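You operate a simulated robot arm through the tools that you are given. There is no shell and no other tool. Be economical: measure what you need, move in short steps, check, and stop when the job is done.

You are at the controls of a simulated two-armed robot. One attempt, no reset.

## Task
Let water into the steam table, stack the second basket and heat up.
Fine: water between Min and Max, lever shut, before you switch on; basket from the leaf onto the other, big lid on top; black knob on high; wait for Ready.

The check looks at the end state, three seconds after you hand in, the way a careful person would. Anything else that was tipped, shoved, dropped, spilled or broken makes it a failure. A push-on lid holds only when it is set on centred and level and pressed home; a screw cap is set on level and turned clockwise until tight.

## Robot
Two 7-joint arms with two-finger parallel grippers on one trunk, on a base that drives. Base frame: it is fixed to the floor where the robot stands at the start and does not move with it; the origin is under the middle of the robot, x ahead of it, y to its left, z up; the surface under the hand at the start is at about z = 74. Lengths are in cm, angles in degrees, forces in N, time in s.
The left shoulder is at the start at [-10.9, 11.9, 72.9], the right one opposite. With the tool pointing down near the work surface each hand reaches from about 10 to 56 cm from the robot's upright axis, wherever it stands, measured 20 degrees to its own side. Places, roughly: basket [25, -150, 75]; big lid [0, -200, 75]; big ring [40, -90, 70]; black knob [30, -30, 60]; bun (6x6x4 cm) [40, -80, 80]; grey knob [20, -40, 60]; reset button [0, -100, 60]; screen [10, -70, 60]; start button [20, -50, 60]; steam table [40, -80, 40]; steam table switch [30, -10, 60]; steel lid (15x15x4 cm) [40, -50, 80]; yellow lever [30, -20, 50]. Payload 3.43 kg a hand.
The TCP of each hand is the grasp point between the finger pads, 3 cm short of the fingertips. In the tool frame z runs along the fingers and y along their closing line. Largest opening 9.4 cm; finger width 2.8, thickness 1; the body of the gripper, 5 by 9.6 cm, starts 5.5 cm behind the TCP.
Orientation is that of the tool frame in the base frame, as a unit quaternion [w, x, y, z]. With the fingers straight down and closing along the base's y, the tool's x points along the base's -x, its y along +y and its z along -z.

## Interface
- The arms move only by the tool nudge_tool. It takes "left_steps", "right_steps" or both (then of equal length, played together; a hand with none holds still); each is a list of rows, each a list of 7 numbers: the turn, a rotation vector about the tool's x, y, z in units of 5 degrees (1.0 is 5 degrees), then the shift along the tool's x, y, z in units of 50 mm (1.0 is 50 mm), then the opening, from 0 (shut) to 1 (fully open). In form: [[wx, wy, wz, dx, dy, dz, claw], ...]. A call has 1 to 10 rows; each row shifts and turns the commanded pose from where the row before left it, along the tool's axes as they then stand. A call with a number of a shift or a turn outside -1 to 1 is refused whole. A row lasts 0.2 s, in which the tool goes at most 5 cm and 8.6 degrees; a call with a longer step from one row to the next is refused whole, and so is a gripper value outside its range. Where a pose cannot be reached the arm comes as near as it can. A force on the tool above 50 N (or 10 N above the force at the start of the call, whichever is more), or a blocked arm, ends the call early, and 0.2 s more pass. The fingers move at their own pace (about 15.3 cm/s each) and stop on an object; they squeeze with about 26 N. The grip force told is the motor's: it shows also when the fingers shut on nothing. Time passes only in rows, and 0.2 s behind the last, so rows that do not move let the fingers close. The reply holds the time, the measured pose of the TCP, the force on the tool along the base axes, the opening and the grip force, in the units named above and with some noise, with the torque about the TCP (base axes, N m) and any sound that the robot's microphone picked up, and new pictures: "views" is both (left out), scene, wrist or none (wrist: the cameras of the hands that moved).
- Cameras (640 x 400 px; columns grow to the right, rows downward): "scene" is now at [1.17, -4.66, 142.16]; the picture's right is [-0.67, -0.74, 0.00], its down [-0.63, 0.58, -0.51] and it looks along [0.38, -0.35, -0.86] (base axes); focal length 271 px, centre (320, 200). "left" rides on the left gripper at [7.6, -1.4, -10.2] in its tool frame; the picture's right is [0.18, 0.98, 0.00], its down [-0.75, 0.14, -0.64] and it looks along [-0.63, 0.12, 0.77] (tool axes); focal length 243 px, centre (320, 200). "right" rides on the right gripper at [7.6, 1.4, -10.2] in its tool frame; the picture's right is [-0.18, 0.98, 0.00], its down [-0.75, -0.14, -0.64] and it looks along [-0.63, -0.12, 0.77] (tool axes); focal length 243 px, centre (320, 200). There is no depth. A picture from a camera that has moved, and an enlarged one, comes with that camera's place and axes in the base frame and with its lens.
- lift_body(by): slides the trunk up (or, below 0, down) by that many cm; the arms and the scene camera ride with it, the base frame stays. It gives what a move gives, with no picture.
- drive_base(legs): drives the robot by 1 to 6 legs, each [ahead, left, turn to the left] in cm, cm and degrees, along the robot's own axes; the way and the turn of a leg run together, so that a leg with both is an arc; at most 150 cm and 180 degrees a leg. The arms and the cameras ride along, it lands a little off, and it stops where it bumps. It gives what a move gives, and a new picture of the scene camera.
- pan_tilt(pan, tilt): turns the head with the scene camera to pan (to the left, within 143 degrees either way) and tilt (down, from -29 to 69), counted from straight ahead of the robot. It gives what a move gives, and a new picture of the scene camera.
- zoom(camera, box): a new picture of the part [left, top, right, bottom] of that camera's present view, enlarged. It takes no simulated time.
- hand_in(): hands the job in; it is judged then, once.

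Work in short steps. Places have to be worked out from the pictures, the camera data and where the tool is seen: move nearer, look again, correct. Check each grasp and each placing, and mend what went wrong. You have 120 turns and 260 pictures in all, those below and enlarged ones among them. Open the grippers and draw the arms clear of the work before you hand the job in, unless the task says otherwise; then end with one line.

The tools are called after "Emit:" as name(argument=value, ...) on one line, values as JSON. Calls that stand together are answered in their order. nudge_tool: Moves the arms, as the interface text tells. Its arguments: {"type":"object","properties":{"left_steps":{"type":"array"},"right_steps":{"type":"array"},"views":{"type":"string","enum":["both","scene","wrist","none"]}},"required":[]} The other tools are called the same way: lift_body (by) slides the trunk up or down; drive_base (legs) drives the base; pan_tilt (pan, tilt) turns the head that bears the scene camera; zoom (camera, box) takes an enlarged picture of a part of a camera's view; hand_in () hands the job in.

At the start:

```text
time: 0.0
left_tool_pos: [29.29, -4.65, 102.2]
left_ee_rot: [-0.001, 0.0, 1.0, -0.001]
left_ft_force: [0.0, 0.7, 0.0]
left_wrist_torque: [0.02, -0.03, 0.01]
left_gripper_width: 9.41
left_finger_force: 0.1
right_tool_pos: [23.59, -35.99, 105.25]
right_ee_rot: [0.0, 0.0, 1.0, 0.0]
right_ft_force: [0.7, -0.3, 0.4]
right_wrist_torque: [-0.01, -0.01, 0.0]
right_gripper_width: 9.39
right_finger_force: 0.1
trunk travel left (down, up): [-15.0, 18.5]
robot x, y, heading: [0.51, 0.16, 0.1]
head pan, tilt: [-42.4, 59.1]
```

scene: 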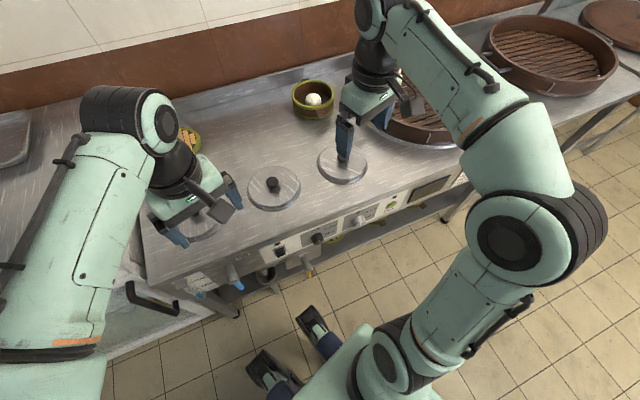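
right: 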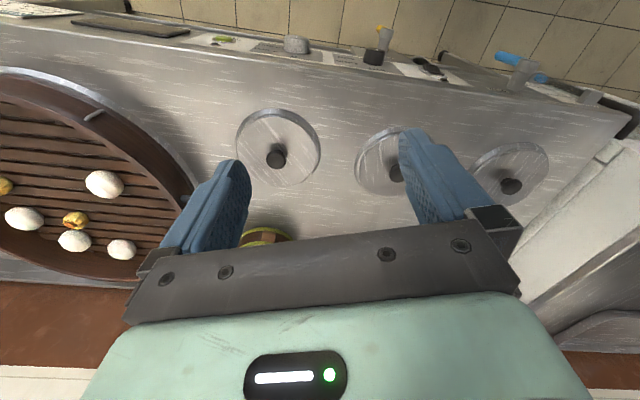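
left: 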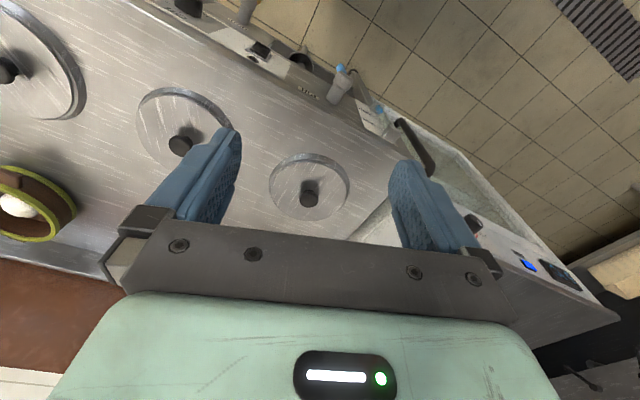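

The front panel of the steam table is partly visible; I enlarge it to identify the controls.

Emit:
zoom(camera="scene", box=[170, 160, 490, 320])

Emit:
pan_tilt(pan=-80, tilt=45)

```text
2.00 times, centred on (330, 240) of scene
camera zoom: at [1.17, -4.66, 142.16], right [-0.67, -0.74, 0.0], down [-0.63, 0.58, -0.51], along [0.38, -0.35, -0.86], focal length 542 px, centre (300, 120)
```

zoom: 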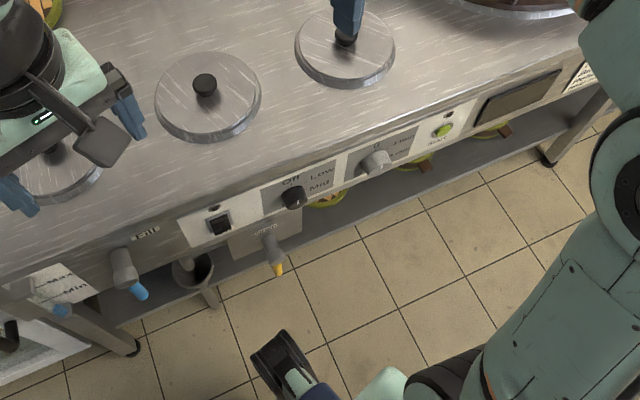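

```text
time: 1.0
left_tool_pos: [29.37, -4.69, 102.2]
left_ee_rot: [0.0, 0.0, 1.0, 0.0]
left_ft_force: [0.3, -0.1, 0.4]
left_wrist_torque: [-0.01, 0.01, -0.01]
left_gripper_width: 9.42
left_finger_force: 0.1
right_tool_pos: [23.46, -35.95, 105.27]
right_ee_rot: [0.0, -0.001, 1.0, 0.0]
right_ft_force: [-0.2, 0.6, 0.1]
right_wrist_torque: [0.0, 0.01, -0.02]
right_gripper_width: 9.39
right_finger_force: 0.0
trunk travel left (down, up): [-15.0, 18.5]
robot x, y, heading: [-0.02, -0.19, 0.1]
head pan, tilt: [-80.0, 45.0]
camera scene: at [-2.4, -8.11, 144.0], right [-0.98, -0.17, 0.0], down [-0.12, 0.7, -0.71], along [0.12, -0.7, -0.71], focal length 271 px, centre (320, 200)
```

scene: 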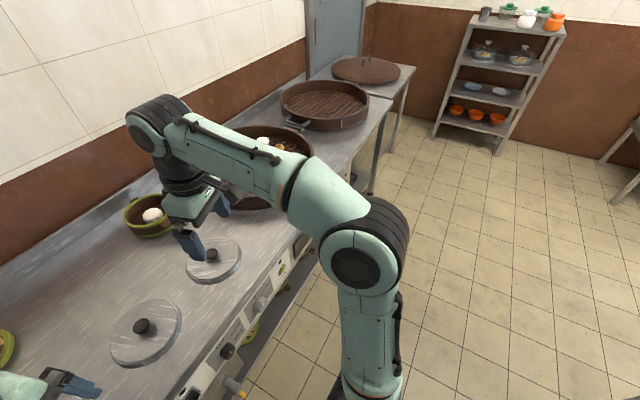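

The table front runs obliquely (about 19° turned right). Before driving backwards, I look behind.

Emit:
pan_tilt(pan=-143, tilt=35)

Emit:
pan_tilt(pan=143, tilt=35)

Emit:
pan_tilt(pan=40, tilt=45)

```text
time: 2.4
left_tool_pos: [29.39, -4.69, 102.23]
left_ee_rot: [-0.001, 0.0, 1.0, 0.0]
left_ft_force: [-1.0, -0.2, 0.0]
left_wrist_torque: [0.02, 0.0, -0.01]
left_gripper_width: 9.39
left_finger_force: 0.1
right_tool_pos: [23.51, -35.97, 105.23]
right_ee_rot: [0.0, 0.0, 1.0, -0.001]
right_ft_force: [0.7, 0.2, -1.0]
right_wrist_torque: [0.03, 0.02, -0.03]
right_gripper_width: 9.42
right_finger_force: 0.0
trunk travel left (down, up): [-15.0, 18.5]
robot x, y, heading: [-0.11, -0.05, -0.1]
head pan, tilt: [-143.0, 35.0]
camera scene: at [-10.85, -5.41, 145.48], right [-0.6, 0.8, 0.0], down [0.46, 0.35, -0.82], along [-0.65, -0.49, -0.57], focal length 271 px, centre (320, 200)
```

scene: 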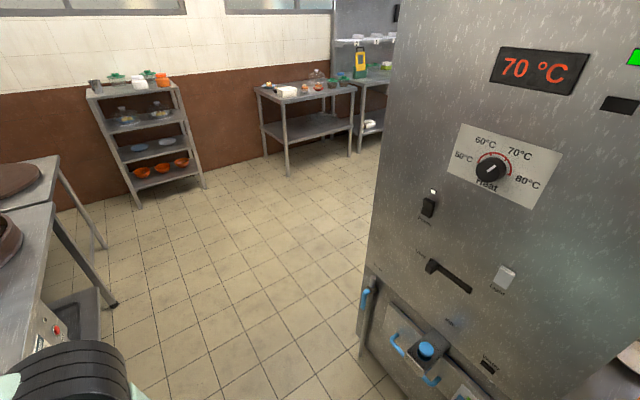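

```text
time: 6.3
left_tool_pos: [29.28, -4.65, 102.27]
left_ee_rot: [0.0, 0.0, 1.0, 0.0]
left_ft_force: [0.3, 0.1, 0.2]
left_wrist_torque: [-0.01, 0.02, 0.01]
left_gripper_width: 9.37
left_finger_force: 0.1
right_tool_pos: [23.56, -35.92, 105.26]
right_ee_rot: [-0.001, 0.0, 1.0, 0.0]
right_ft_force: [0.3, 0.2, 0.2]
right_wrist_torque: [0.0, 0.01, 0.0]
right_gripper_width: 9.38
right_finger_force: 0.1
trunk travel left (down, up): [-15.0, 18.5]
robot x, y, heading: [-0.27, 0.03, 0.3]
head pan, tilt: [143.0, 35.0]
camera scene: at [-10.86, 5.2, 145.48], right [0.6, 0.8, 0.0], down [0.46, -0.35, -0.82], along [-0.65, 0.49, -0.57], focal length 271 px, centre (320, 200)
```

scene: 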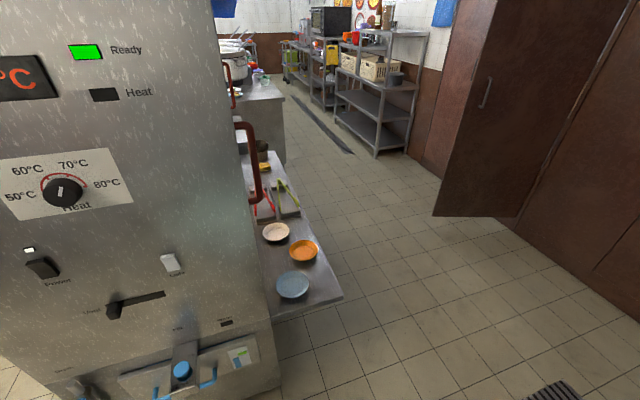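

```text
time: 8.1
left_tool_pos: [29.28, -4.62, 102.22]
left_ee_rot: [0.0, -0.001, 1.0, 0.0]
left_ft_force: [-0.1, 0.9, -0.6]
left_wrist_torque: [-0.03, 0.0, -0.03]
left_gripper_width: 9.39
left_finger_force: 0.1
right_tool_pos: [23.62, -35.91, 105.25]
right_ee_rot: [0.0, 0.0, 1.0, 0.0]
right_ft_force: [0.8, 0.5, -0.5]
right_wrist_torque: [0.0, 0.01, 0.01]
right_gripper_width: 9.39
right_finger_force: 0.1
trunk travel left (down, up): [-15.0, 18.5]
robot x, y, heading: [-0.34, -0.09, 0.2]
head pan, tilt: [40.0, 45.0]
camera scene: at [2.4, 5.13, 144.0], right [0.64, -0.77, 0.0], down [-0.54, -0.45, -0.71], along [0.54, 0.45, -0.71], focal length 271 px, centre (320, 200)
```

scene: 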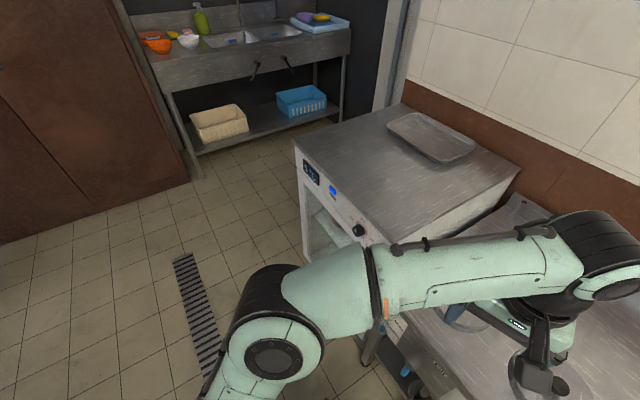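

A hot cabinet stands about 80 cm behind, so there is limited room. I turn 19° right to face the steam table and back up 20 cm, then look at the panel.

Emit:
drive_base(legs=[[0, 0, -19], [-20, 0, 0]])

Emit:
pan_tilt(pan=0, tilt=58)

```text
time: 10.7
left_tool_pos: [7.43, -7.47, 102.24]
left_ee_rot: [0.0, 0.166, 0.986, 0.0]
left_ft_force: [-0.1, 0.6, -0.5]
left_wrist_torque: [-0.02, -0.04, -0.03]
left_gripper_width: 9.39
left_finger_force: 0.1
right_tool_pos: [-8.25, -35.21, 105.15]
right_ee_rot: [0.0, 0.166, 0.986, 0.001]
right_ft_force: [-0.4, 0.3, 0.3]
right_wrist_torque: [0.01, 0.02, 0.0]
right_gripper_width: 9.42
right_finger_force: 0.1
trunk travel left (down, up): [-15.0, 18.5]
robot x, y, heading: [-18.8, 6.45, -19.3]
head pan, tilt: [40.0, 45.0]
camera scene: at [-14.86, 10.52, 144.0], right [0.36, -0.93, 0.0], down [-0.66, -0.25, -0.71], along [0.66, 0.25, -0.71], focal length 271 px, centre (320, 200)
```

scene: 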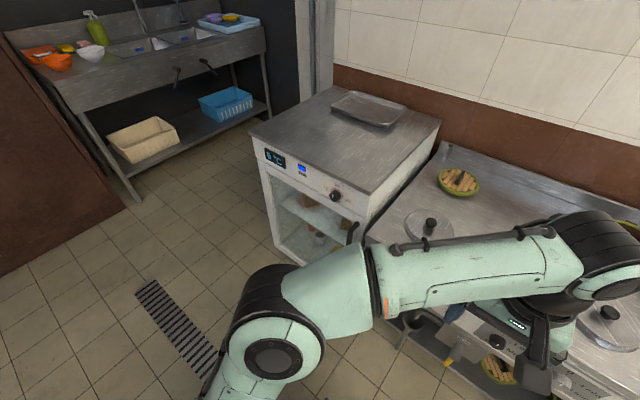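

```text
time: 11.8
left_tool_pos: [7.42, -7.52, 102.14]
left_ee_rot: [0.0, 0.166, 0.986, 0.0]
left_ft_force: [-1.0, 0.0, 0.8]
left_wrist_torque: [0.03, 0.0, 0.0]
left_gripper_width: 9.4
left_finger_force: 0.1
right_tool_pos: [-8.4, -35.16, 105.22]
right_ee_rot: [0.0, 0.166, 0.986, 0.0]
right_ft_force: [-0.4, -0.2, 0.9]
right_wrist_torque: [0.01, 0.01, -0.03]
right_gripper_width: 9.39
right_finger_force: 0.0
trunk travel left (down, up): [-15.0, 18.5]
robot x, y, heading: [-18.92, 6.76, -18.9]
head pan, tilt: [0.0, 58.0]
camera scene: at [-15.86, 5.35, 142.29], right [-0.33, -0.94, 0.0], down [-0.8, 0.28, -0.53], along [0.5, -0.17, -0.85], focal length 271 px, centre (320, 200)
```

scene: 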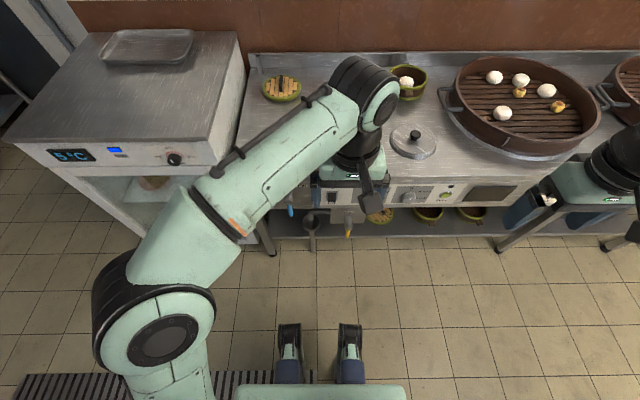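

The view is now square to the table. I enlarge the panel area.

Emit:
zoom(camera="scene", box=[240, 160, 400, 260])

Emit:
zoom(camera="scene", box=[370, 160, 530, 260])

Emit:
zoom(camera="left", box=[0, 0, 640, 400])

```text
4.00 times, centred on (320, 210) of scene
camera zoom: at [-15.86, 5.35, 142.29], right [-0.33, -0.94, 0.0], down [-0.8, 0.28, -0.53], along [0.5, -0.17, -0.85], focal length 1084 px, centre (320, 160)
```

zoom: 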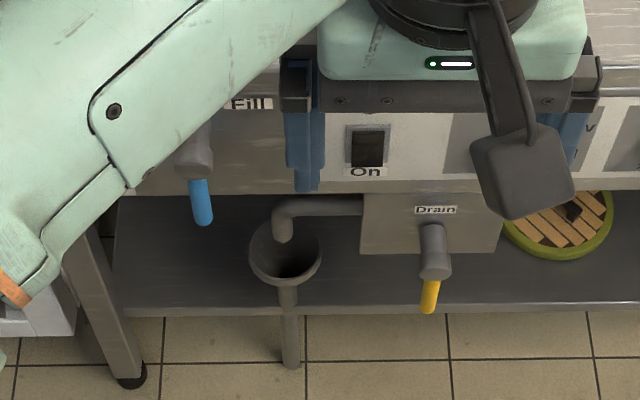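

```text
4.00 times, centred on (450, 210) of scene
camera zoom: at [-15.86, 5.35, 142.29], right [-0.33, -0.94, 0.0], down [-0.8, 0.28, -0.53], along [0.5, -0.17, -0.85], focal length 1084 px, centre (-200, 160)
```

zoom: 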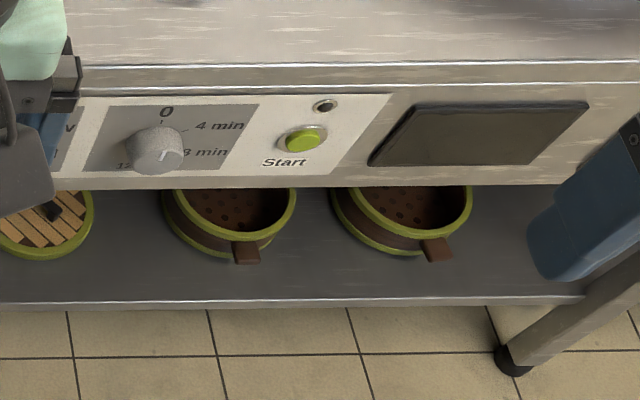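

```text
1.00 times, centred on (320, 200) of left (not enlarged: the box is as wide or as high as the picture)
camera zoom: at [-0.22, -6.33, 112.55], right [0.15, 0.99, 0.0], down [0.76, -0.11, 0.64], along [0.63, -0.1, -0.77], focal length 243 px, centre (320, 200)
```

zoom: 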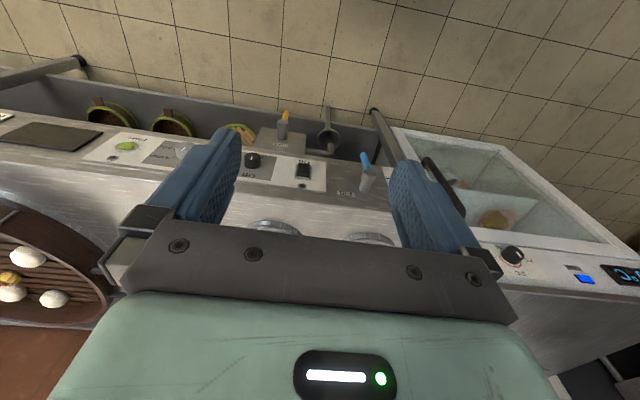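

Blue lever = Fill, yellow = Drain. The left arm hides the gauge; I drive 30 cm left to see between the arms.

Emit:
drive_base(legs=[[-5, 28, 0]])

Emit:
zoom(camera="scene", box=[300, 160, 460, 260])

```text
time: 14.9
left_tool_pos: [12.03, 20.54, 102.28]
left_ee_rot: [0.001, 0.167, 0.986, 0.0]
left_ft_force: [-0.1, 0.5, -0.4]
left_wrist_torque: [-0.02, -0.02, 0.02]
left_gripper_width: 9.43
left_finger_force: 0.2
right_tool_pos: [-3.83, -6.96, 105.2]
right_ee_rot: [-0.001, 0.167, 0.986, 0.001]
right_ft_force: [0.3, 1.0, -0.4]
right_wrist_torque: [-0.02, 0.06, 0.0]
right_gripper_width: 9.39
right_finger_force: 0.1
trunk travel left (down, up): [-15.0, 18.5]
robot x, y, heading: [-14.21, 34.62, -19.1]
head pan, tilt: [0.0, 58.0]
camera scene: at [-11.3, 33.56, 142.29], right [-0.33, -0.94, 0.0], down [-0.8, 0.28, -0.53], along [0.5, -0.17, -0.85], focal length 271 px, centre (320, 200)
```

scene: 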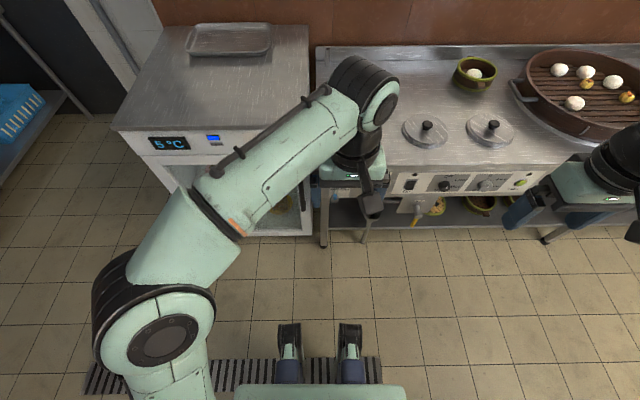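

```text
4.00 times, centred on (380, 210) of scene
camera zoom: at [-11.3, 33.56, 142.29], right [-0.33, -0.94, 0.0], down [-0.8, 0.28, -0.53], along [0.5, -0.17, -0.85], focal length 1084 px, centre (80, 160)
```

zoom: 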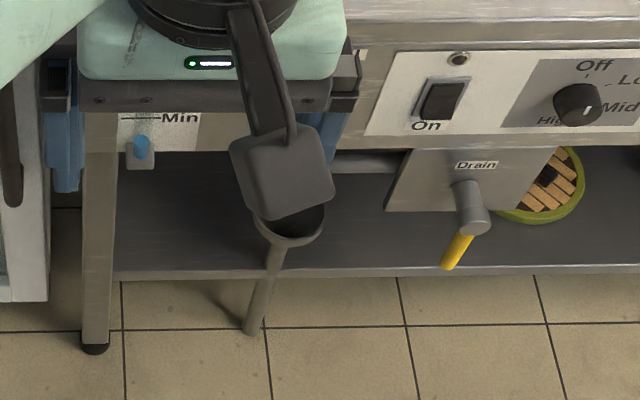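

I move the left hand 25 cm left to uncover the gauge and Fill tap.

Emit:
nudge_tool(left_steps=[[0, 0, 0, 0, 0.9, -0.2, 1], [0, 0, 0, 0, 0.9, -0.2, 1], [0, 0, 0, 0, 0.9, -0.2, 1], [0, 0, 0, 0, 0.9, -0.2, 1], [0, 0, 0, 0, 0.9, -0.2, 1], [0, 0, 0, 0, 0.9, -0.2, 1], [0, 0, 0, 0, 0, 0, 1]], views="scene")

Emit:
zoom(camera="scene", box=[290, 150, 450, 250])

```text
time: 16.5
left_tool_pos: [20.8, 46.07, 108.22]
left_ee_rot: [0.0, 0.168, 0.986, 0.0]
left_ft_force: [-0.1, -0.3, 0.7]
left_wrist_torque: [0.0, 0.01, 0.0]
left_gripper_width: 9.39
left_finger_force: 0.0
right_tool_pos: [-3.73, -6.99, 105.19]
right_ee_rot: [0.0, 0.168, 0.986, 0.0]
right_ft_force: [-0.9, 0.6, 0.7]
right_wrist_torque: [0.01, 0.06, 0.01]
right_gripper_width: 9.4
right_finger_force: 0.2
trunk travel left (down, up): [-15.0, 18.5]
robot x, y, heading: [-14.31, 34.56, -19.4]
head pan, tilt: [0.0, 58.0]
camera scene: at [-11.31, 33.5, 142.29], right [-0.33, -0.94, 0.0], down [-0.8, 0.28, -0.53], along [0.5, -0.17, -0.85], focal length 271 px, centre (320, 200)
```

scene: 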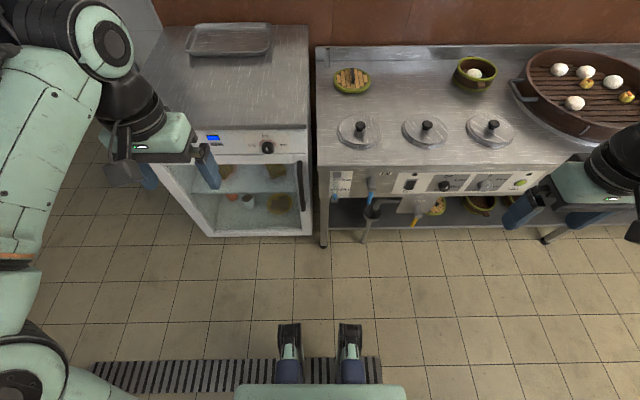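

```text
4.00 times, centred on (370, 200) of scene
camera zoom: at [-11.31, 33.5, 142.29], right [-0.33, -0.94, 0.0], down [-0.8, 0.28, -0.53], along [0.5, -0.17, -0.85], focal length 1084 px, centre (120, 200)
```

zoom: 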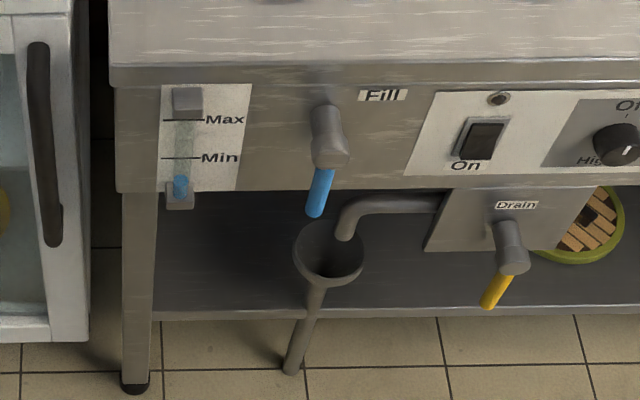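

The gauge shows water (blue) below Min; both levers hang down. The Fill lever is about 18 cm along from the table's left corner, handle z≈59–67, ~5 cm in front of the panel. I turn the right hand to point horizontally at the panel.

Emit:
nudge_tool(right_steps=[[0, -1, 0, 0, 0, 0, 1], [0, -1, 0, 0, 0, 0, 1], [0, -1, 0, 0, 0, 0, 1], [0, -1, 0, 0, 0, 0, 1], [0, -1, 0, 0, 0, 0, 1], [0, -1, 0, 0, 0, 0, 1], [0, -1, 0, 0, 0, 0, 1], [0, -1, 0, 0, 0, 0, 1], [0, -1, 0, 0, 0, 0, 1]], views="none")

Emit:
nudge_tool(right_steps=[[0, -1, 0, 0, 0, 0, 1], [0, -1, 0, 0, 0, 0, 1], [0, -1, 0, 0, 0, 0, 1], [0, -1, 0, 0, 0, 0, 1], [0, -1, 0, 0, 0, 0, 1], [0, -1, 0, 0, 0, 0, 1], [0, -1, 0, 0, 0, 0, 1], [0, -1, 0, 0, 0, 0, 1], [0, -1, 0, 0, 0, 0, 1]], views="both")

```text
time: 18.5
left_tool_pos: [20.82, 46.16, 108.42]
left_ee_rot: [0.0, 0.167, 0.986, 0.001]
left_ft_force: [0.5, -0.9, 0.2]
left_wrist_torque: [-0.02, 0.0, -0.01]
left_gripper_width: 9.41
left_finger_force: 0.1
right_tool_pos: [-3.68, -6.98, 105.11]
right_ee_rot: [0.378, 0.155, 0.91, -0.064]
right_ft_force: [0.2, -0.5, 0.6]
right_wrist_torque: [0.03, -0.03, 0.01]
right_gripper_width: 9.41
right_finger_force: 0.0
trunk travel left (down, up): [-15.0, 18.5]
robot x, y, heading: [-14.22, 34.75, -19.1]
head pan, tilt: [0.0, 58.0]
```

```text
time: 20.5
left_tool_pos: [20.85, 46.02, 108.26]
left_ee_rot: [0.0, 0.166, 0.986, 0.0]
left_ft_force: [0.6, 0.1, -0.2]
left_wrist_torque: [-0.02, -0.02, -0.01]
left_gripper_width: 9.41
left_finger_force: 0.0
right_tool_pos: [-3.84, -7.03, 105.18]
right_ee_rot: [0.697, 0.119, 0.697, -0.119]
right_ft_force: [0.1, -0.4, 0.5]
right_wrist_torque: [0.0, -0.03, 0.03]
right_gripper_width: 9.39
right_finger_force: 0.2
trunk travel left (down, up): [-15.0, 18.5]
robot x, y, heading: [-14.14, 34.53, -19.2]
head pan, tilt: [0.0, 58.0]
camera scene: at [-11.31, 33.5, 142.29], right [-0.33, -0.94, 0.0], down [-0.8, 0.28, -0.53], along [0.5, -0.17, -0.85], focal length 271 px, centre (320, 200)
camera right: at [-13.1, -2.34, 97.61], right [0.32, 0.93, 0.18], down [-0.65, 0.08, 0.75], along [0.68, -0.36, 0.63], focal length 243 px, centre (320, 200)
```

scene: 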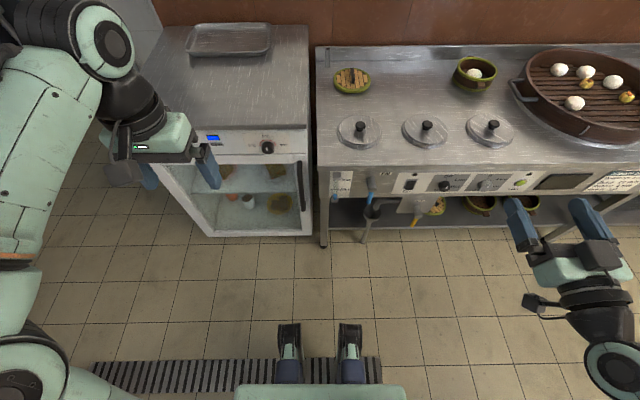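
right: 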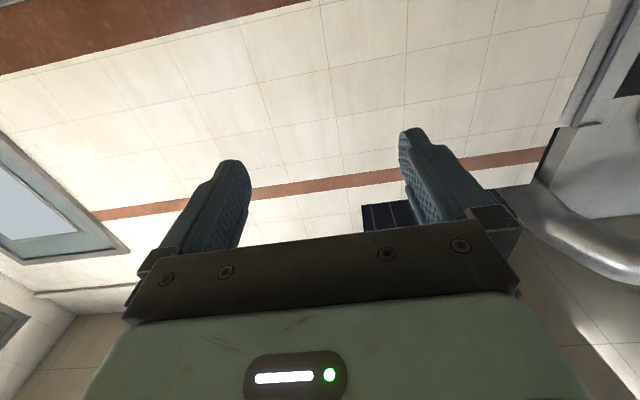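

The orientation is right. I move the right hand toward the Fill lever's column (left hand goes up for clearance), then lower the trunk.

Emit:
nudge_tool(right_steps=[[0, 0, 0, 0.3, 0.75, 0.4, 1], [0, 0, 0, 0.3, 0.75, 0.4, 1], [0, 0, 0, 0.3, 0.75, 0.4, 1], [0, 0, 0, 0.3, 0.75, 0.4, 1], [0, 0, 0, 0.3, 0.74, 0.4, 1]], left_steps=[[0, 0, 0, 0.4, 0, -0.4, 1], [0, 0, 0, 0.4, 0, -0.4, 1], [0, 0, 0, 0.4, 0, -0.4, 1], [0, 0, 0, 0.4, 0, -0.4, 1], [0, 0, 0, 0.4, 0, -0.4, 1]], views="none")

Emit:
lift_body(by=-15)

Emit:
nudge_tool(right_steps=[[0, 0, 0, 0.8, 0, 0, 1], [0, 0, 0, 0.8, 0, 0, 1], [0, 0, 0, 0.8, 0, 0, 1], [0, 0, 0, 0.8, 0, 0, 1], [0, 0, 0, 0.8, 0, 0, 1], [0, 0, 0, 0, 0, 0, 1]], views="both")

```text
time: 21.7
left_tool_pos: [14.28, 49.71, 115.61]
left_ee_rot: [0.015, 0.162, 0.987, -0.02]
left_ft_force: [1.0, 1.2, -1.4]
left_wrist_torque: [-0.07, 0.13, 0.01]
left_gripper_width: 9.42
left_finger_force: 0.2
left hand out of reach, approached as far as the arm can: row 3, 4, 5
right_tool_pos: [13.14, 6.3, 98.98]
right_ee_rot: [0.696, 0.118, 0.698, -0.118]
right_ft_force: [1.2, 0.4, 0.2]
right_wrist_torque: [-0.01, -0.01, -0.05]
right_gripper_width: 9.39
right_finger_force: 0.1
right hand out of reach, approached as far as the arm can: row 2, 3
trunk travel left (down, up): [-15.0, 18.5]
robot x, y, heading: [-14.27, 34.52, -19.1]
head pan, tilt: [0.0, 58.0]
```

```text
time: 23.4
left_tool_pos: [14.01, 49.72, 100.6]
left_ee_rot: [0.014, 0.157, 0.987, -0.019]
left_ft_force: [0.2, 0.8, -0.8]
left_wrist_torque: [0.02, 0.01, -0.01]
left_gripper_width: 9.42
left_finger_force: 0.2
right_tool_pos: [13.75, 5.84, 84.44]
right_ee_rot: [0.695, 0.118, 0.7, -0.117]
right_ft_force: [0.2, -0.8, 0.6]
right_wrist_torque: [0.01, 0.0, -0.01]
right_gripper_width: 9.38
right_finger_force: 0.0
trunk travel left (down, up): [0.0, 33.5]
robot x, y, heading: [-14.27, 34.7, -19.3]
head pan, tilt: [0.0, 58.0]
```

```text
time: 24.8
left_tool_pos: [14.03, 49.7, 100.82]
left_ee_rot: [0.015, 0.158, 0.987, -0.018]
left_ft_force: [0.2, -0.5, -0.2]
left_wrist_torque: [0.02, -0.01, -0.04]
left_gripper_width: 9.39
left_finger_force: 0.0
right_tool_pos: [16.58, 4.65, 65.34]
right_ee_rot: [0.696, 0.118, 0.699, -0.117]
right_ft_force: [0.7, -0.3, 0.6]
right_wrist_torque: [-0.01, 0.0, -0.03]
right_gripper_width: 9.41
right_finger_force: 0.2
right hand out of reach, approached as far as the arm can: row 1, 2, 3
trunk travel left (down, up): [0.0, 33.5]
robot x, y, heading: [-14.33, 34.67, -19.3]
head pan, tilt: [0.0, 58.0]
camera scene: at [-7.4, 32.17, 127.03], right [-0.33, -0.94, 0.0], down [-0.8, 0.28, -0.53], along [0.5, -0.17, -0.85], focal length 271 px, centre (320, 200)
camera right: at [7.28, 9.34, 57.82], right [0.32, 0.93, 0.18], down [-0.65, 0.08, 0.76], along [0.69, -0.37, 0.63], focal length 243 px, centre (320, 200)
```

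scene: 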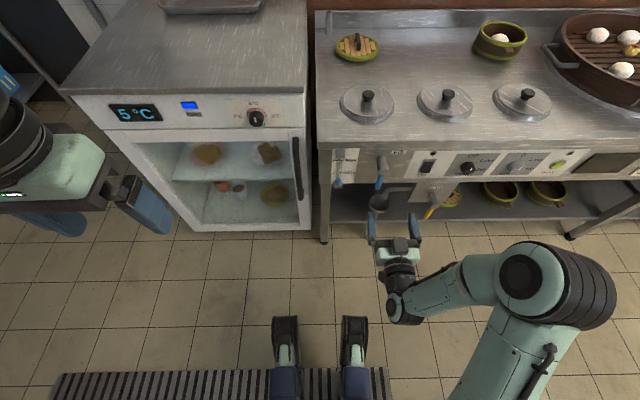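
right: 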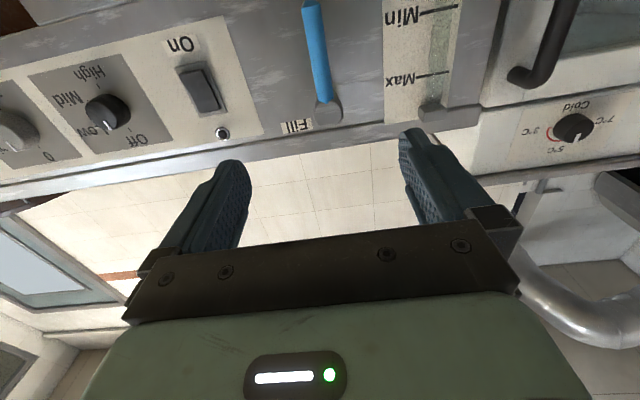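

The wrist view puts the Fill handle at s≈18.8, z 58–67, nearly on the finger midline. I lower 4 cm and drive the base 8 cm closer.

Emit:
nudge_tool(right_steps=[[0, 0, 0, 0.45, 0, 0, 1], [0, 0, 0, 0.45, 0, 0, 1], [0, 0, 0, 0, 0, 0, 1]], views="none")

Emit:
drive_base(legs=[[8, 0, 0]])

Emit:
nudge_tool(right_steps=[[0, 0, 0, 0, 0, 0, 1]], views="wrist")

```text
time: 25.6
left_tool_pos: [14.01, 49.8, 100.88]
left_ee_rot: [0.015, 0.157, 0.987, -0.02]
left_ft_force: [-0.2, 0.1, -0.3]
left_wrist_torque: [-0.02, 0.01, -0.03]
left_gripper_width: 9.38
left_finger_force: 0.1
right_tool_pos: [16.76, 4.56, 60.75]
right_ee_rot: [0.694, 0.119, 0.7, -0.119]
right_ft_force: [0.1, 0.8, -0.3]
right_wrist_torque: [0.01, 0.02, -0.01]
right_gripper_width: 9.37
right_finger_force: 0.1
trunk travel left (down, up): [0.0, 33.5]
robot x, y, heading: [-14.55, 34.79, -19.1]
head pan, tilt: [0.0, 58.0]
```

```text
time: 26.7
left_tool_pos: [21.63, 47.01, 100.77]
left_ee_rot: [0.015, 0.157, 0.987, -0.018]
left_ft_force: [0.5, 0.0, -0.1]
left_wrist_torque: [0.0, 0.02, -0.03]
left_gripper_width: 9.4
left_finger_force: 0.2
right_tool_pos: [24.17, 2.06, 60.72]
right_ee_rot: [0.695, 0.118, 0.7, -0.117]
right_ft_force: [0.5, -0.4, 0.1]
right_wrist_torque: [0.03, -0.01, 0.01]
right_gripper_width: 9.38
right_finger_force: 0.0
trunk travel left (down, up): [0.0, 33.5]
robot x, y, heading: [-6.62, 32.14, -19.5]
head pan, tilt: [0.0, 58.0]
camera scene: at [0.18, 29.52, 127.02], right [-0.33, -0.94, 0.0], down [-0.8, 0.28, -0.53], along [0.5, -0.17, -0.85], focal length 271 px, centre (320, 200)
```

scene: 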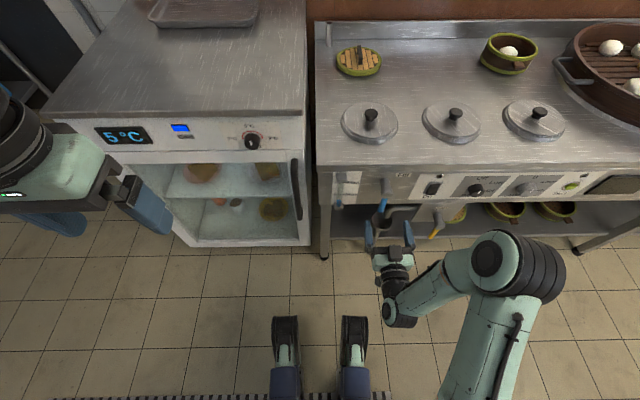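

```text
time: 27.1
left_tool_pos: [21.53, 47.01, 100.78]
left_ee_rot: [0.016, 0.157, 0.987, -0.019]
left_ft_force: [-0.2, -0.3, 0.1]
left_wrist_torque: [-0.01, -0.02, 0.01]
left_gripper_width: 9.4
left_finger_force: 0.1
right_tool_pos: [24.18, 2.09, 60.89]
right_ee_rot: [0.694, 0.119, 0.7, -0.118]
right_ft_force: [-0.9, 0.5, 0.2]
right_wrist_torque: [0.0, -0.01, 0.02]
right_gripper_width: 9.42
right_finger_force: 0.0
trunk travel left (down, up): [0.0, 33.5]
robot x, y, heading: [-6.73, 32.32, -19.5]
head pan, tilt: [0.0, 58.0]
camera right: at [14.84, 6.74, 53.27], right [0.33, 0.93, 0.18], down [-0.65, 0.08, 0.76], along [0.69, -0.37, 0.63], focal length 243 px, centre (320, 200)
```

right: 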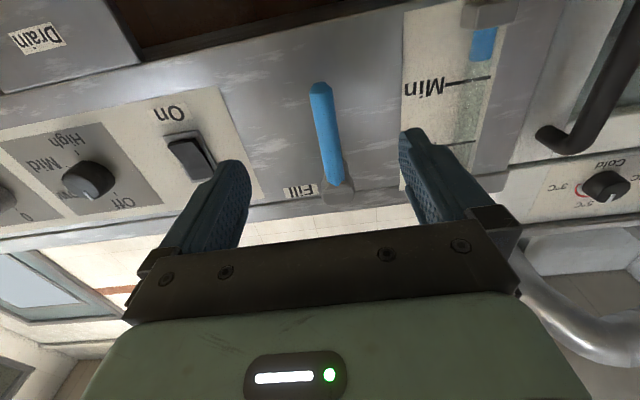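

The handle lies centred between the fingers, and the gauge water is clearly below Min. I advance 5 cm and close on the handle.

Emit:
nudge_tool(right_steps=[[0, 0, 0, 0, 0, 0.25, 1], [0, 0, 0, 0, 0, 0.25, 1], [0, 0, 0, 0, 0, 0.25, 1], [0, 0, 0, 0, 0, 0.25, 1], [0, 0, 0, 0, 0, 0, 1]], views="wrist")

Emit:
nudge_tool(right_steps=[[0, 0, 0, 0, 0, 0, 0.5], [0, 0, 0, 0, 0, 0, 0.2], [0, 0, 0, 0, 0, 0, 0], [0, 0, 0, 0, 0, 0, 0]], views="both")

```text
time: 28.3
left_tool_pos: [21.59, 47.05, 100.76]
left_ee_rot: [0.015, 0.158, 0.987, -0.02]
left_ft_force: [-0.2, -0.6, -0.5]
left_wrist_torque: [-0.01, 0.03, 0.0]
left_gripper_width: 9.4
left_finger_force: 0.0
right_tool_pos: [28.96, 0.48, 60.84]
right_ee_rot: [0.695, 0.118, 0.699, -0.117]
right_ft_force: [1.1, -0.3, 0.4]
right_wrist_torque: [0.01, -0.02, 0.02]
right_gripper_width: 9.39
right_finger_force: 0.1
trunk travel left (down, up): [0.0, 33.5]
robot x, y, heading: [-6.8, 32.35, -19.1]
head pan, tilt: [0.0, 58.0]
camera right: at [19.58, 5.11, 53.27], right [0.33, 0.93, 0.18], down [-0.65, 0.08, 0.76], along [0.69, -0.37, 0.63], focal length 243 px, centre (320, 200)
```

right: 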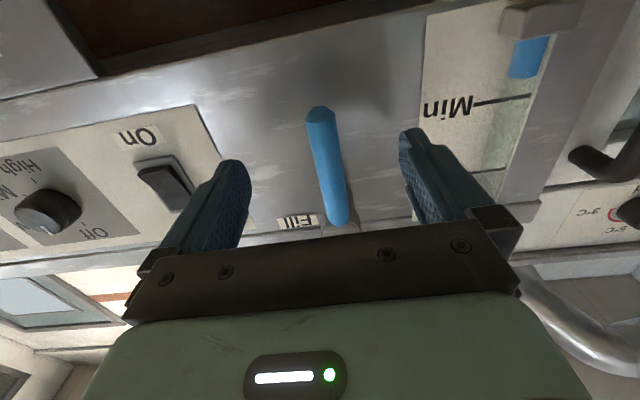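

```text
time: 29.3
left_tool_pos: [21.61, 47.23, 100.83]
left_ee_rot: [0.016, 0.157, 0.987, -0.02]
left_ft_force: [-0.7, -0.3, 0.1]
left_wrist_torque: [0.01, -0.01, 0.03]
left_gripper_width: 9.39
left_finger_force: 0.1
right_tool_pos: [29.04, 0.91, 60.86]
right_ee_rot: [0.695, 0.116, 0.7, -0.115]
right_ft_force: [6.8, 16.1, -1.6]
right_wrist_torque: [-1.07, 0.34, 0.61]
right_gripper_width: 1.66
right_finger_force: 45.0
trunk travel left (down, up): [0.0, 33.5]
robot x, y, heading: [-6.96, 31.93, -19.1]
head pan, tilt: [0.0, 58.0]
camera scene: at [0.21, 29.69, 127.02], right [-0.33, -0.94, 0.0], down [-0.8, 0.28, -0.53], along [0.5, -0.18, -0.85], focal length 271 px, centre (320, 200)
camera right: at [19.66, 5.42, 53.29], right [0.32, 0.93, 0.18], down [-0.65, 0.07, 0.76], along [0.69, -0.36, 0.63], focal length 243 px, centre (320, 200)
```

scene: 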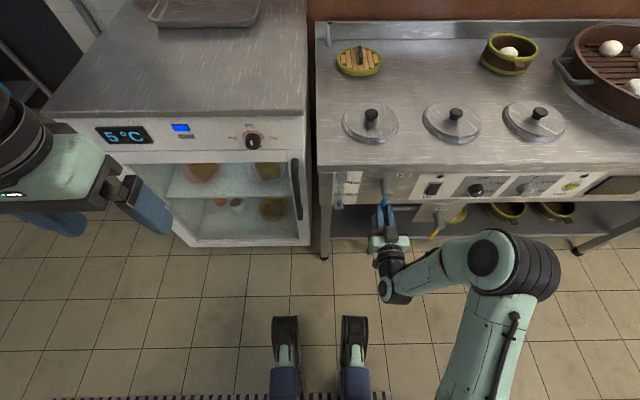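
right: 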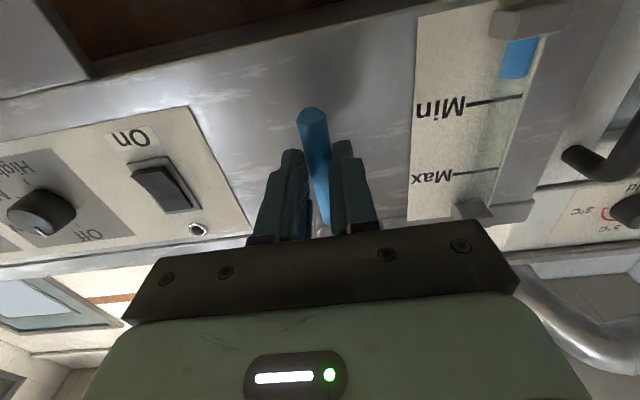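

Gripped (1.7 cm). I try swinging the handle clockwise (to the left) about the valve axis 7 cm above, 15° first.

Emit:
nudge_tool(right_steps=[[0, 0, 0, 0, 0.06, 0, 0], [0, 0, 1, 0, 0.122, 0, 0], [0, 0, 1, 0, 0.122, 0, 0], [0, 0, 1, 0, 0.122, 0, 0], [0, 0, 0, 0, 0, 0, 0]], views="wrist")

```text
time: 30.7
left_tool_pos: [21.67, 47.02, 100.68]
left_ee_rot: [0.016, 0.159, 0.987, -0.02]
left_ft_force: [-0.4, 1.1, -0.5]
left_wrist_torque: [-0.01, 0.02, 0.0]
left_gripper_width: 9.4
left_finger_force: 0.1
right_tool_pos: [29.19, 0.99, 60.82]
right_ee_rot: [0.704, 0.216, 0.675, -0.045]
right_ft_force: [-5.5, -1.1, 1.1]
right_wrist_torque: [-1.6, 0.27, -0.36]
right_gripper_width: 2.4
right_finger_force: 44.5
trunk travel left (down, up): [0.0, 33.5]
robot x, y, heading: [-6.71, 31.75, -19.5]
head pan, tilt: [0.0, 58.0]
stopped in row 5 (right hand): the force on the tool passed its limit at 51 N (the readings are from after the stop); the commanded pose is now the measured one
camera right: at [20.65, 7.72, 53.93], right [0.33, 0.84, 0.42], down [-0.71, -0.06, 0.7], along [0.62, -0.53, 0.58], focal length 243 px, centre (320, 200)
```

right: 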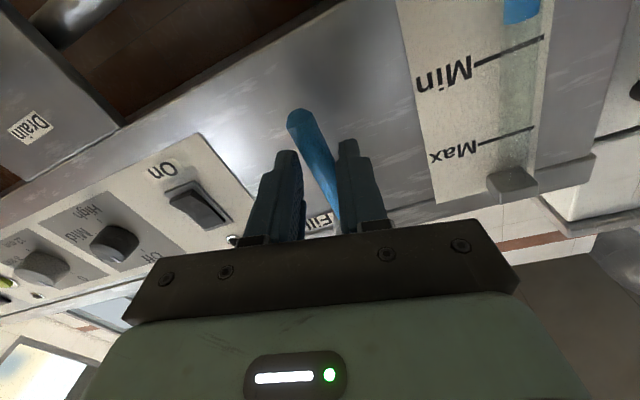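

The handle is against its stop that way. I turn back and swing the other way (counter‑clockwise, to the right).

Emit:
nudge_tool(right_steps=[[0, 0, -1, 0, 0, 0, 0], [0, 0, -1, 0, 0, 0, 0], [0, 0, -1, 0, 0, 0, 0], [0, 0, -1, 0, -0.122, 0, 0], [0, 0, -1, 0, -0.122, 0, 0], [0, 0, -1, 0, -0.122, 0, 0], [0, 0, 0, 0, 0, 0, 0]], views="wrist")

```text
time: 32.3
left_tool_pos: [21.63, 46.83, 100.72]
left_ee_rot: [0.015, 0.158, 0.987, -0.018]
left_ft_force: [0.4, 0.4, -0.3]
left_wrist_torque: [-0.02, -0.04, -0.02]
left_gripper_width: 9.41
left_finger_force: 0.1
right_tool_pos: [28.67, -0.66, 61.09]
right_ee_rot: [0.669, 0.034, 0.709, -0.222]
right_ft_force: [3.5, -11.6, -10.8]
right_wrist_torque: [0.29, -0.49, -0.06]
right_gripper_width: 1.68
right_finger_force: 45.2
trunk travel left (down, up): [0.0, 33.5]
robot x, y, heading: [-6.63, 32.37, -19.3]
head pan, tilt: [0.0, 58.0]
camera right: at [18.66, 2.39, 53.41], right [0.36, 0.93, -0.09], down [-0.57, 0.29, 0.77], along [0.74, -0.23, 0.63], focal length 243 px, centre (320, 200)
```

right: 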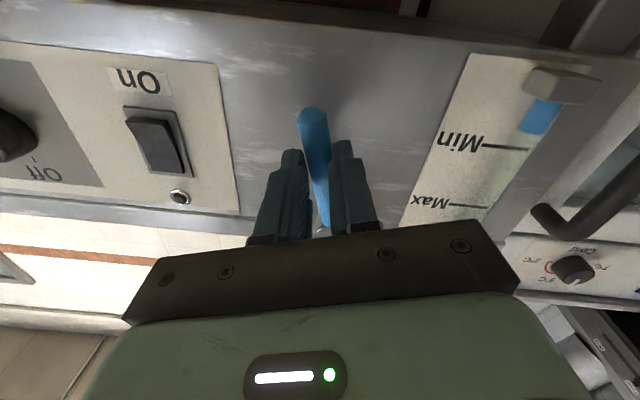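

It moves. I continue another 35° to the right and check the gauge.

Emit:
nudge_tool(right_steps=[[0, 0, -1, 0, -0.122, 0, 0], [0, 0, -1, 0, -0.122, 0, 0], [0, 0, -1, 0, -0.122, 0, 0], [0, 0, -1, 0, -0.122, 0, 0], [0, 0, -1, 0, -0.122, 0, 0], [0, 0, -1, 0, -0.122, 0, 0], [0, 0, -1, 0, -0.122, 0, 0], [0, 0, 0, 0, 0, 0, 0]], views="both")

Emit:
zoom(camera="scene", box=[310, 155, 390, 215])

```text
time: 34.1
left_tool_pos: [21.74, 47.1, 100.67]
left_ee_rot: [0.014, 0.158, 0.987, -0.019]
left_ft_force: [-0.4, 0.4, 0.1]
left_wrist_torque: [-0.02, 0.02, -0.02]
left_gripper_width: 9.4
left_finger_force: 0.0
right_tool_pos: [27.64, -3.85, 63.09]
right_ee_rot: [0.572, -0.183, 0.686, -0.412]
right_ft_force: [25.6, 2.9, -9.0]
right_wrist_torque: [-0.87, 0.0, 1.01]
right_gripper_width: 1.66
right_finger_force: 44.8
trunk travel left (down, up): [0.0, 33.5]
robot x, y, heading: [-6.9, 31.95, -19.6]
head pan, tilt: [0.0, 58.0]
camera scene: at [0.37, 29.48, 127.01], right [-0.33, -0.94, 0.0], down [-0.8, 0.28, -0.53], along [0.5, -0.18, -0.85], focal length 271 px, centre (320, 200)
camera right: at [16.07, -4.81, 57.35], right [0.27, 0.72, -0.64], down [-0.42, 0.69, 0.59], along [0.87, 0.11, 0.49], focal length 243 px, centre (320, 200)
```

scene: 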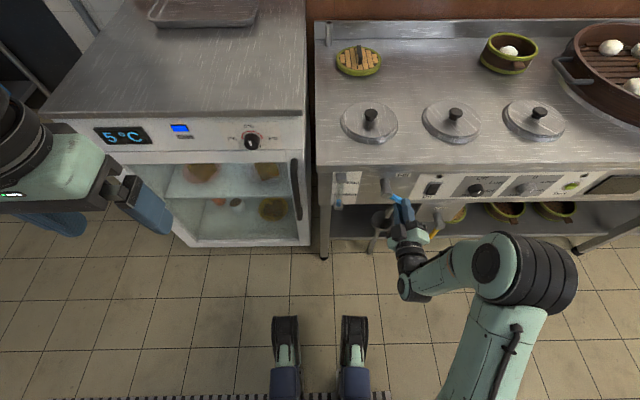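
right: 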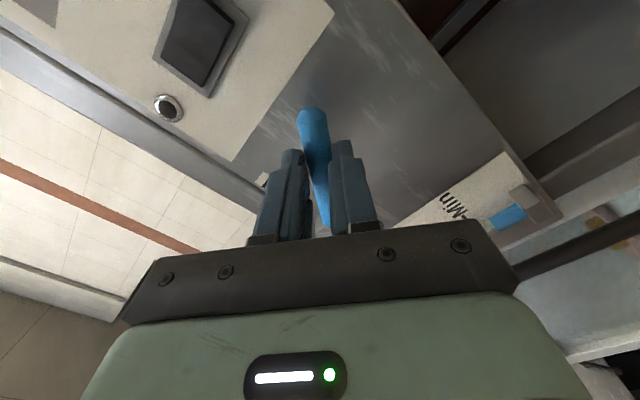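

```text
6.67 times, centred on (350, 185) of scene
camera zoom: at [0.37, 29.48, 127.01], right [-0.33, -0.94, 0.0], down [-0.8, 0.28, -0.53], along [0.5, -0.18, -0.85], focal length 1806 px, centre (120, 300)
```

zoom: 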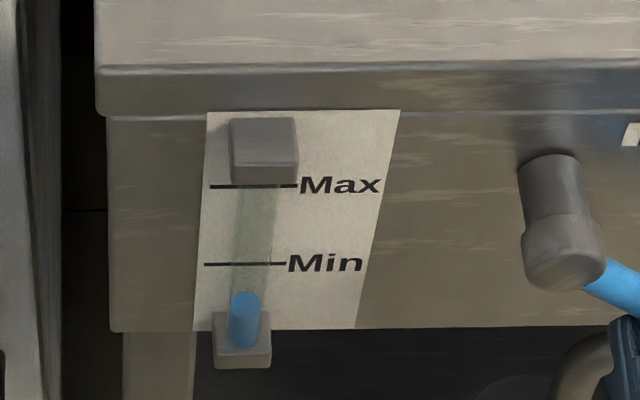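

The handle is ~50° turned. I wait 2 s and read the gauge.

Emit:
nudge_tool(right_steps=[[0, 0, 0, 0, 0, 0, 0], [0, 0, 0, 0, 0, 0, 0], [0, 0, 0, 0, 0, 0, 0], [0, 0, 0, 0, 0, 0, 0], [0, 0, 0, 0, 0, 0, 0], [0, 0, 0, 0, 0, 0, 0], [0, 0, 0, 0, 0, 0, 0], [0, 0, 0, 0, 0, 0, 0], [0, 0, 0, 0, 0, 0, 0], [0, 0, 0, 0, 0, 0, 0]], views="none")

Emit:
zoom(camera="scene", box=[310, 155, 390, 215])

```text
time: 36.3
left_tool_pos: [21.77, 47.0, 100.67]
left_ee_rot: [0.015, 0.158, 0.987, -0.019]
left_ft_force: [-0.9, 0.6, 1.0]
left_wrist_torque: [0.01, 0.0, 0.01]
left_gripper_width: 9.4
left_finger_force: 0.0
right_tool_pos: [27.63, -3.79, 63.25]
right_ee_rot: [0.573, -0.182, 0.685, -0.412]
right_ft_force: [31.7, 9.6, -6.3]
right_wrist_torque: [-0.97, 0.48, 0.56]
right_gripper_width: 1.67
right_finger_force: 44.4
trunk travel left (down, up): [0.0, 33.5]
robot x, y, heading: [-6.48, 32.21, -19.3]
head pan, tilt: [0.0, 58.0]
```

```text
6.67 times, centred on (350, 185) of scene
camera zoom: at [0.41, 29.54, 127.01], right [-0.33, -0.94, 0.0], down [-0.8, 0.28, -0.53], along [0.5, -0.18, -0.85], focal length 1806 px, centre (120, 300)
```

zoom: 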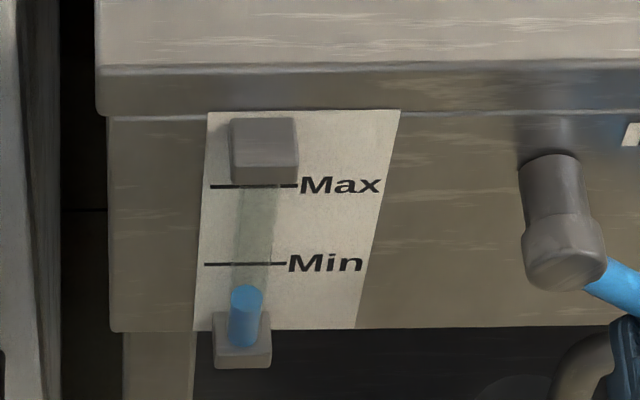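

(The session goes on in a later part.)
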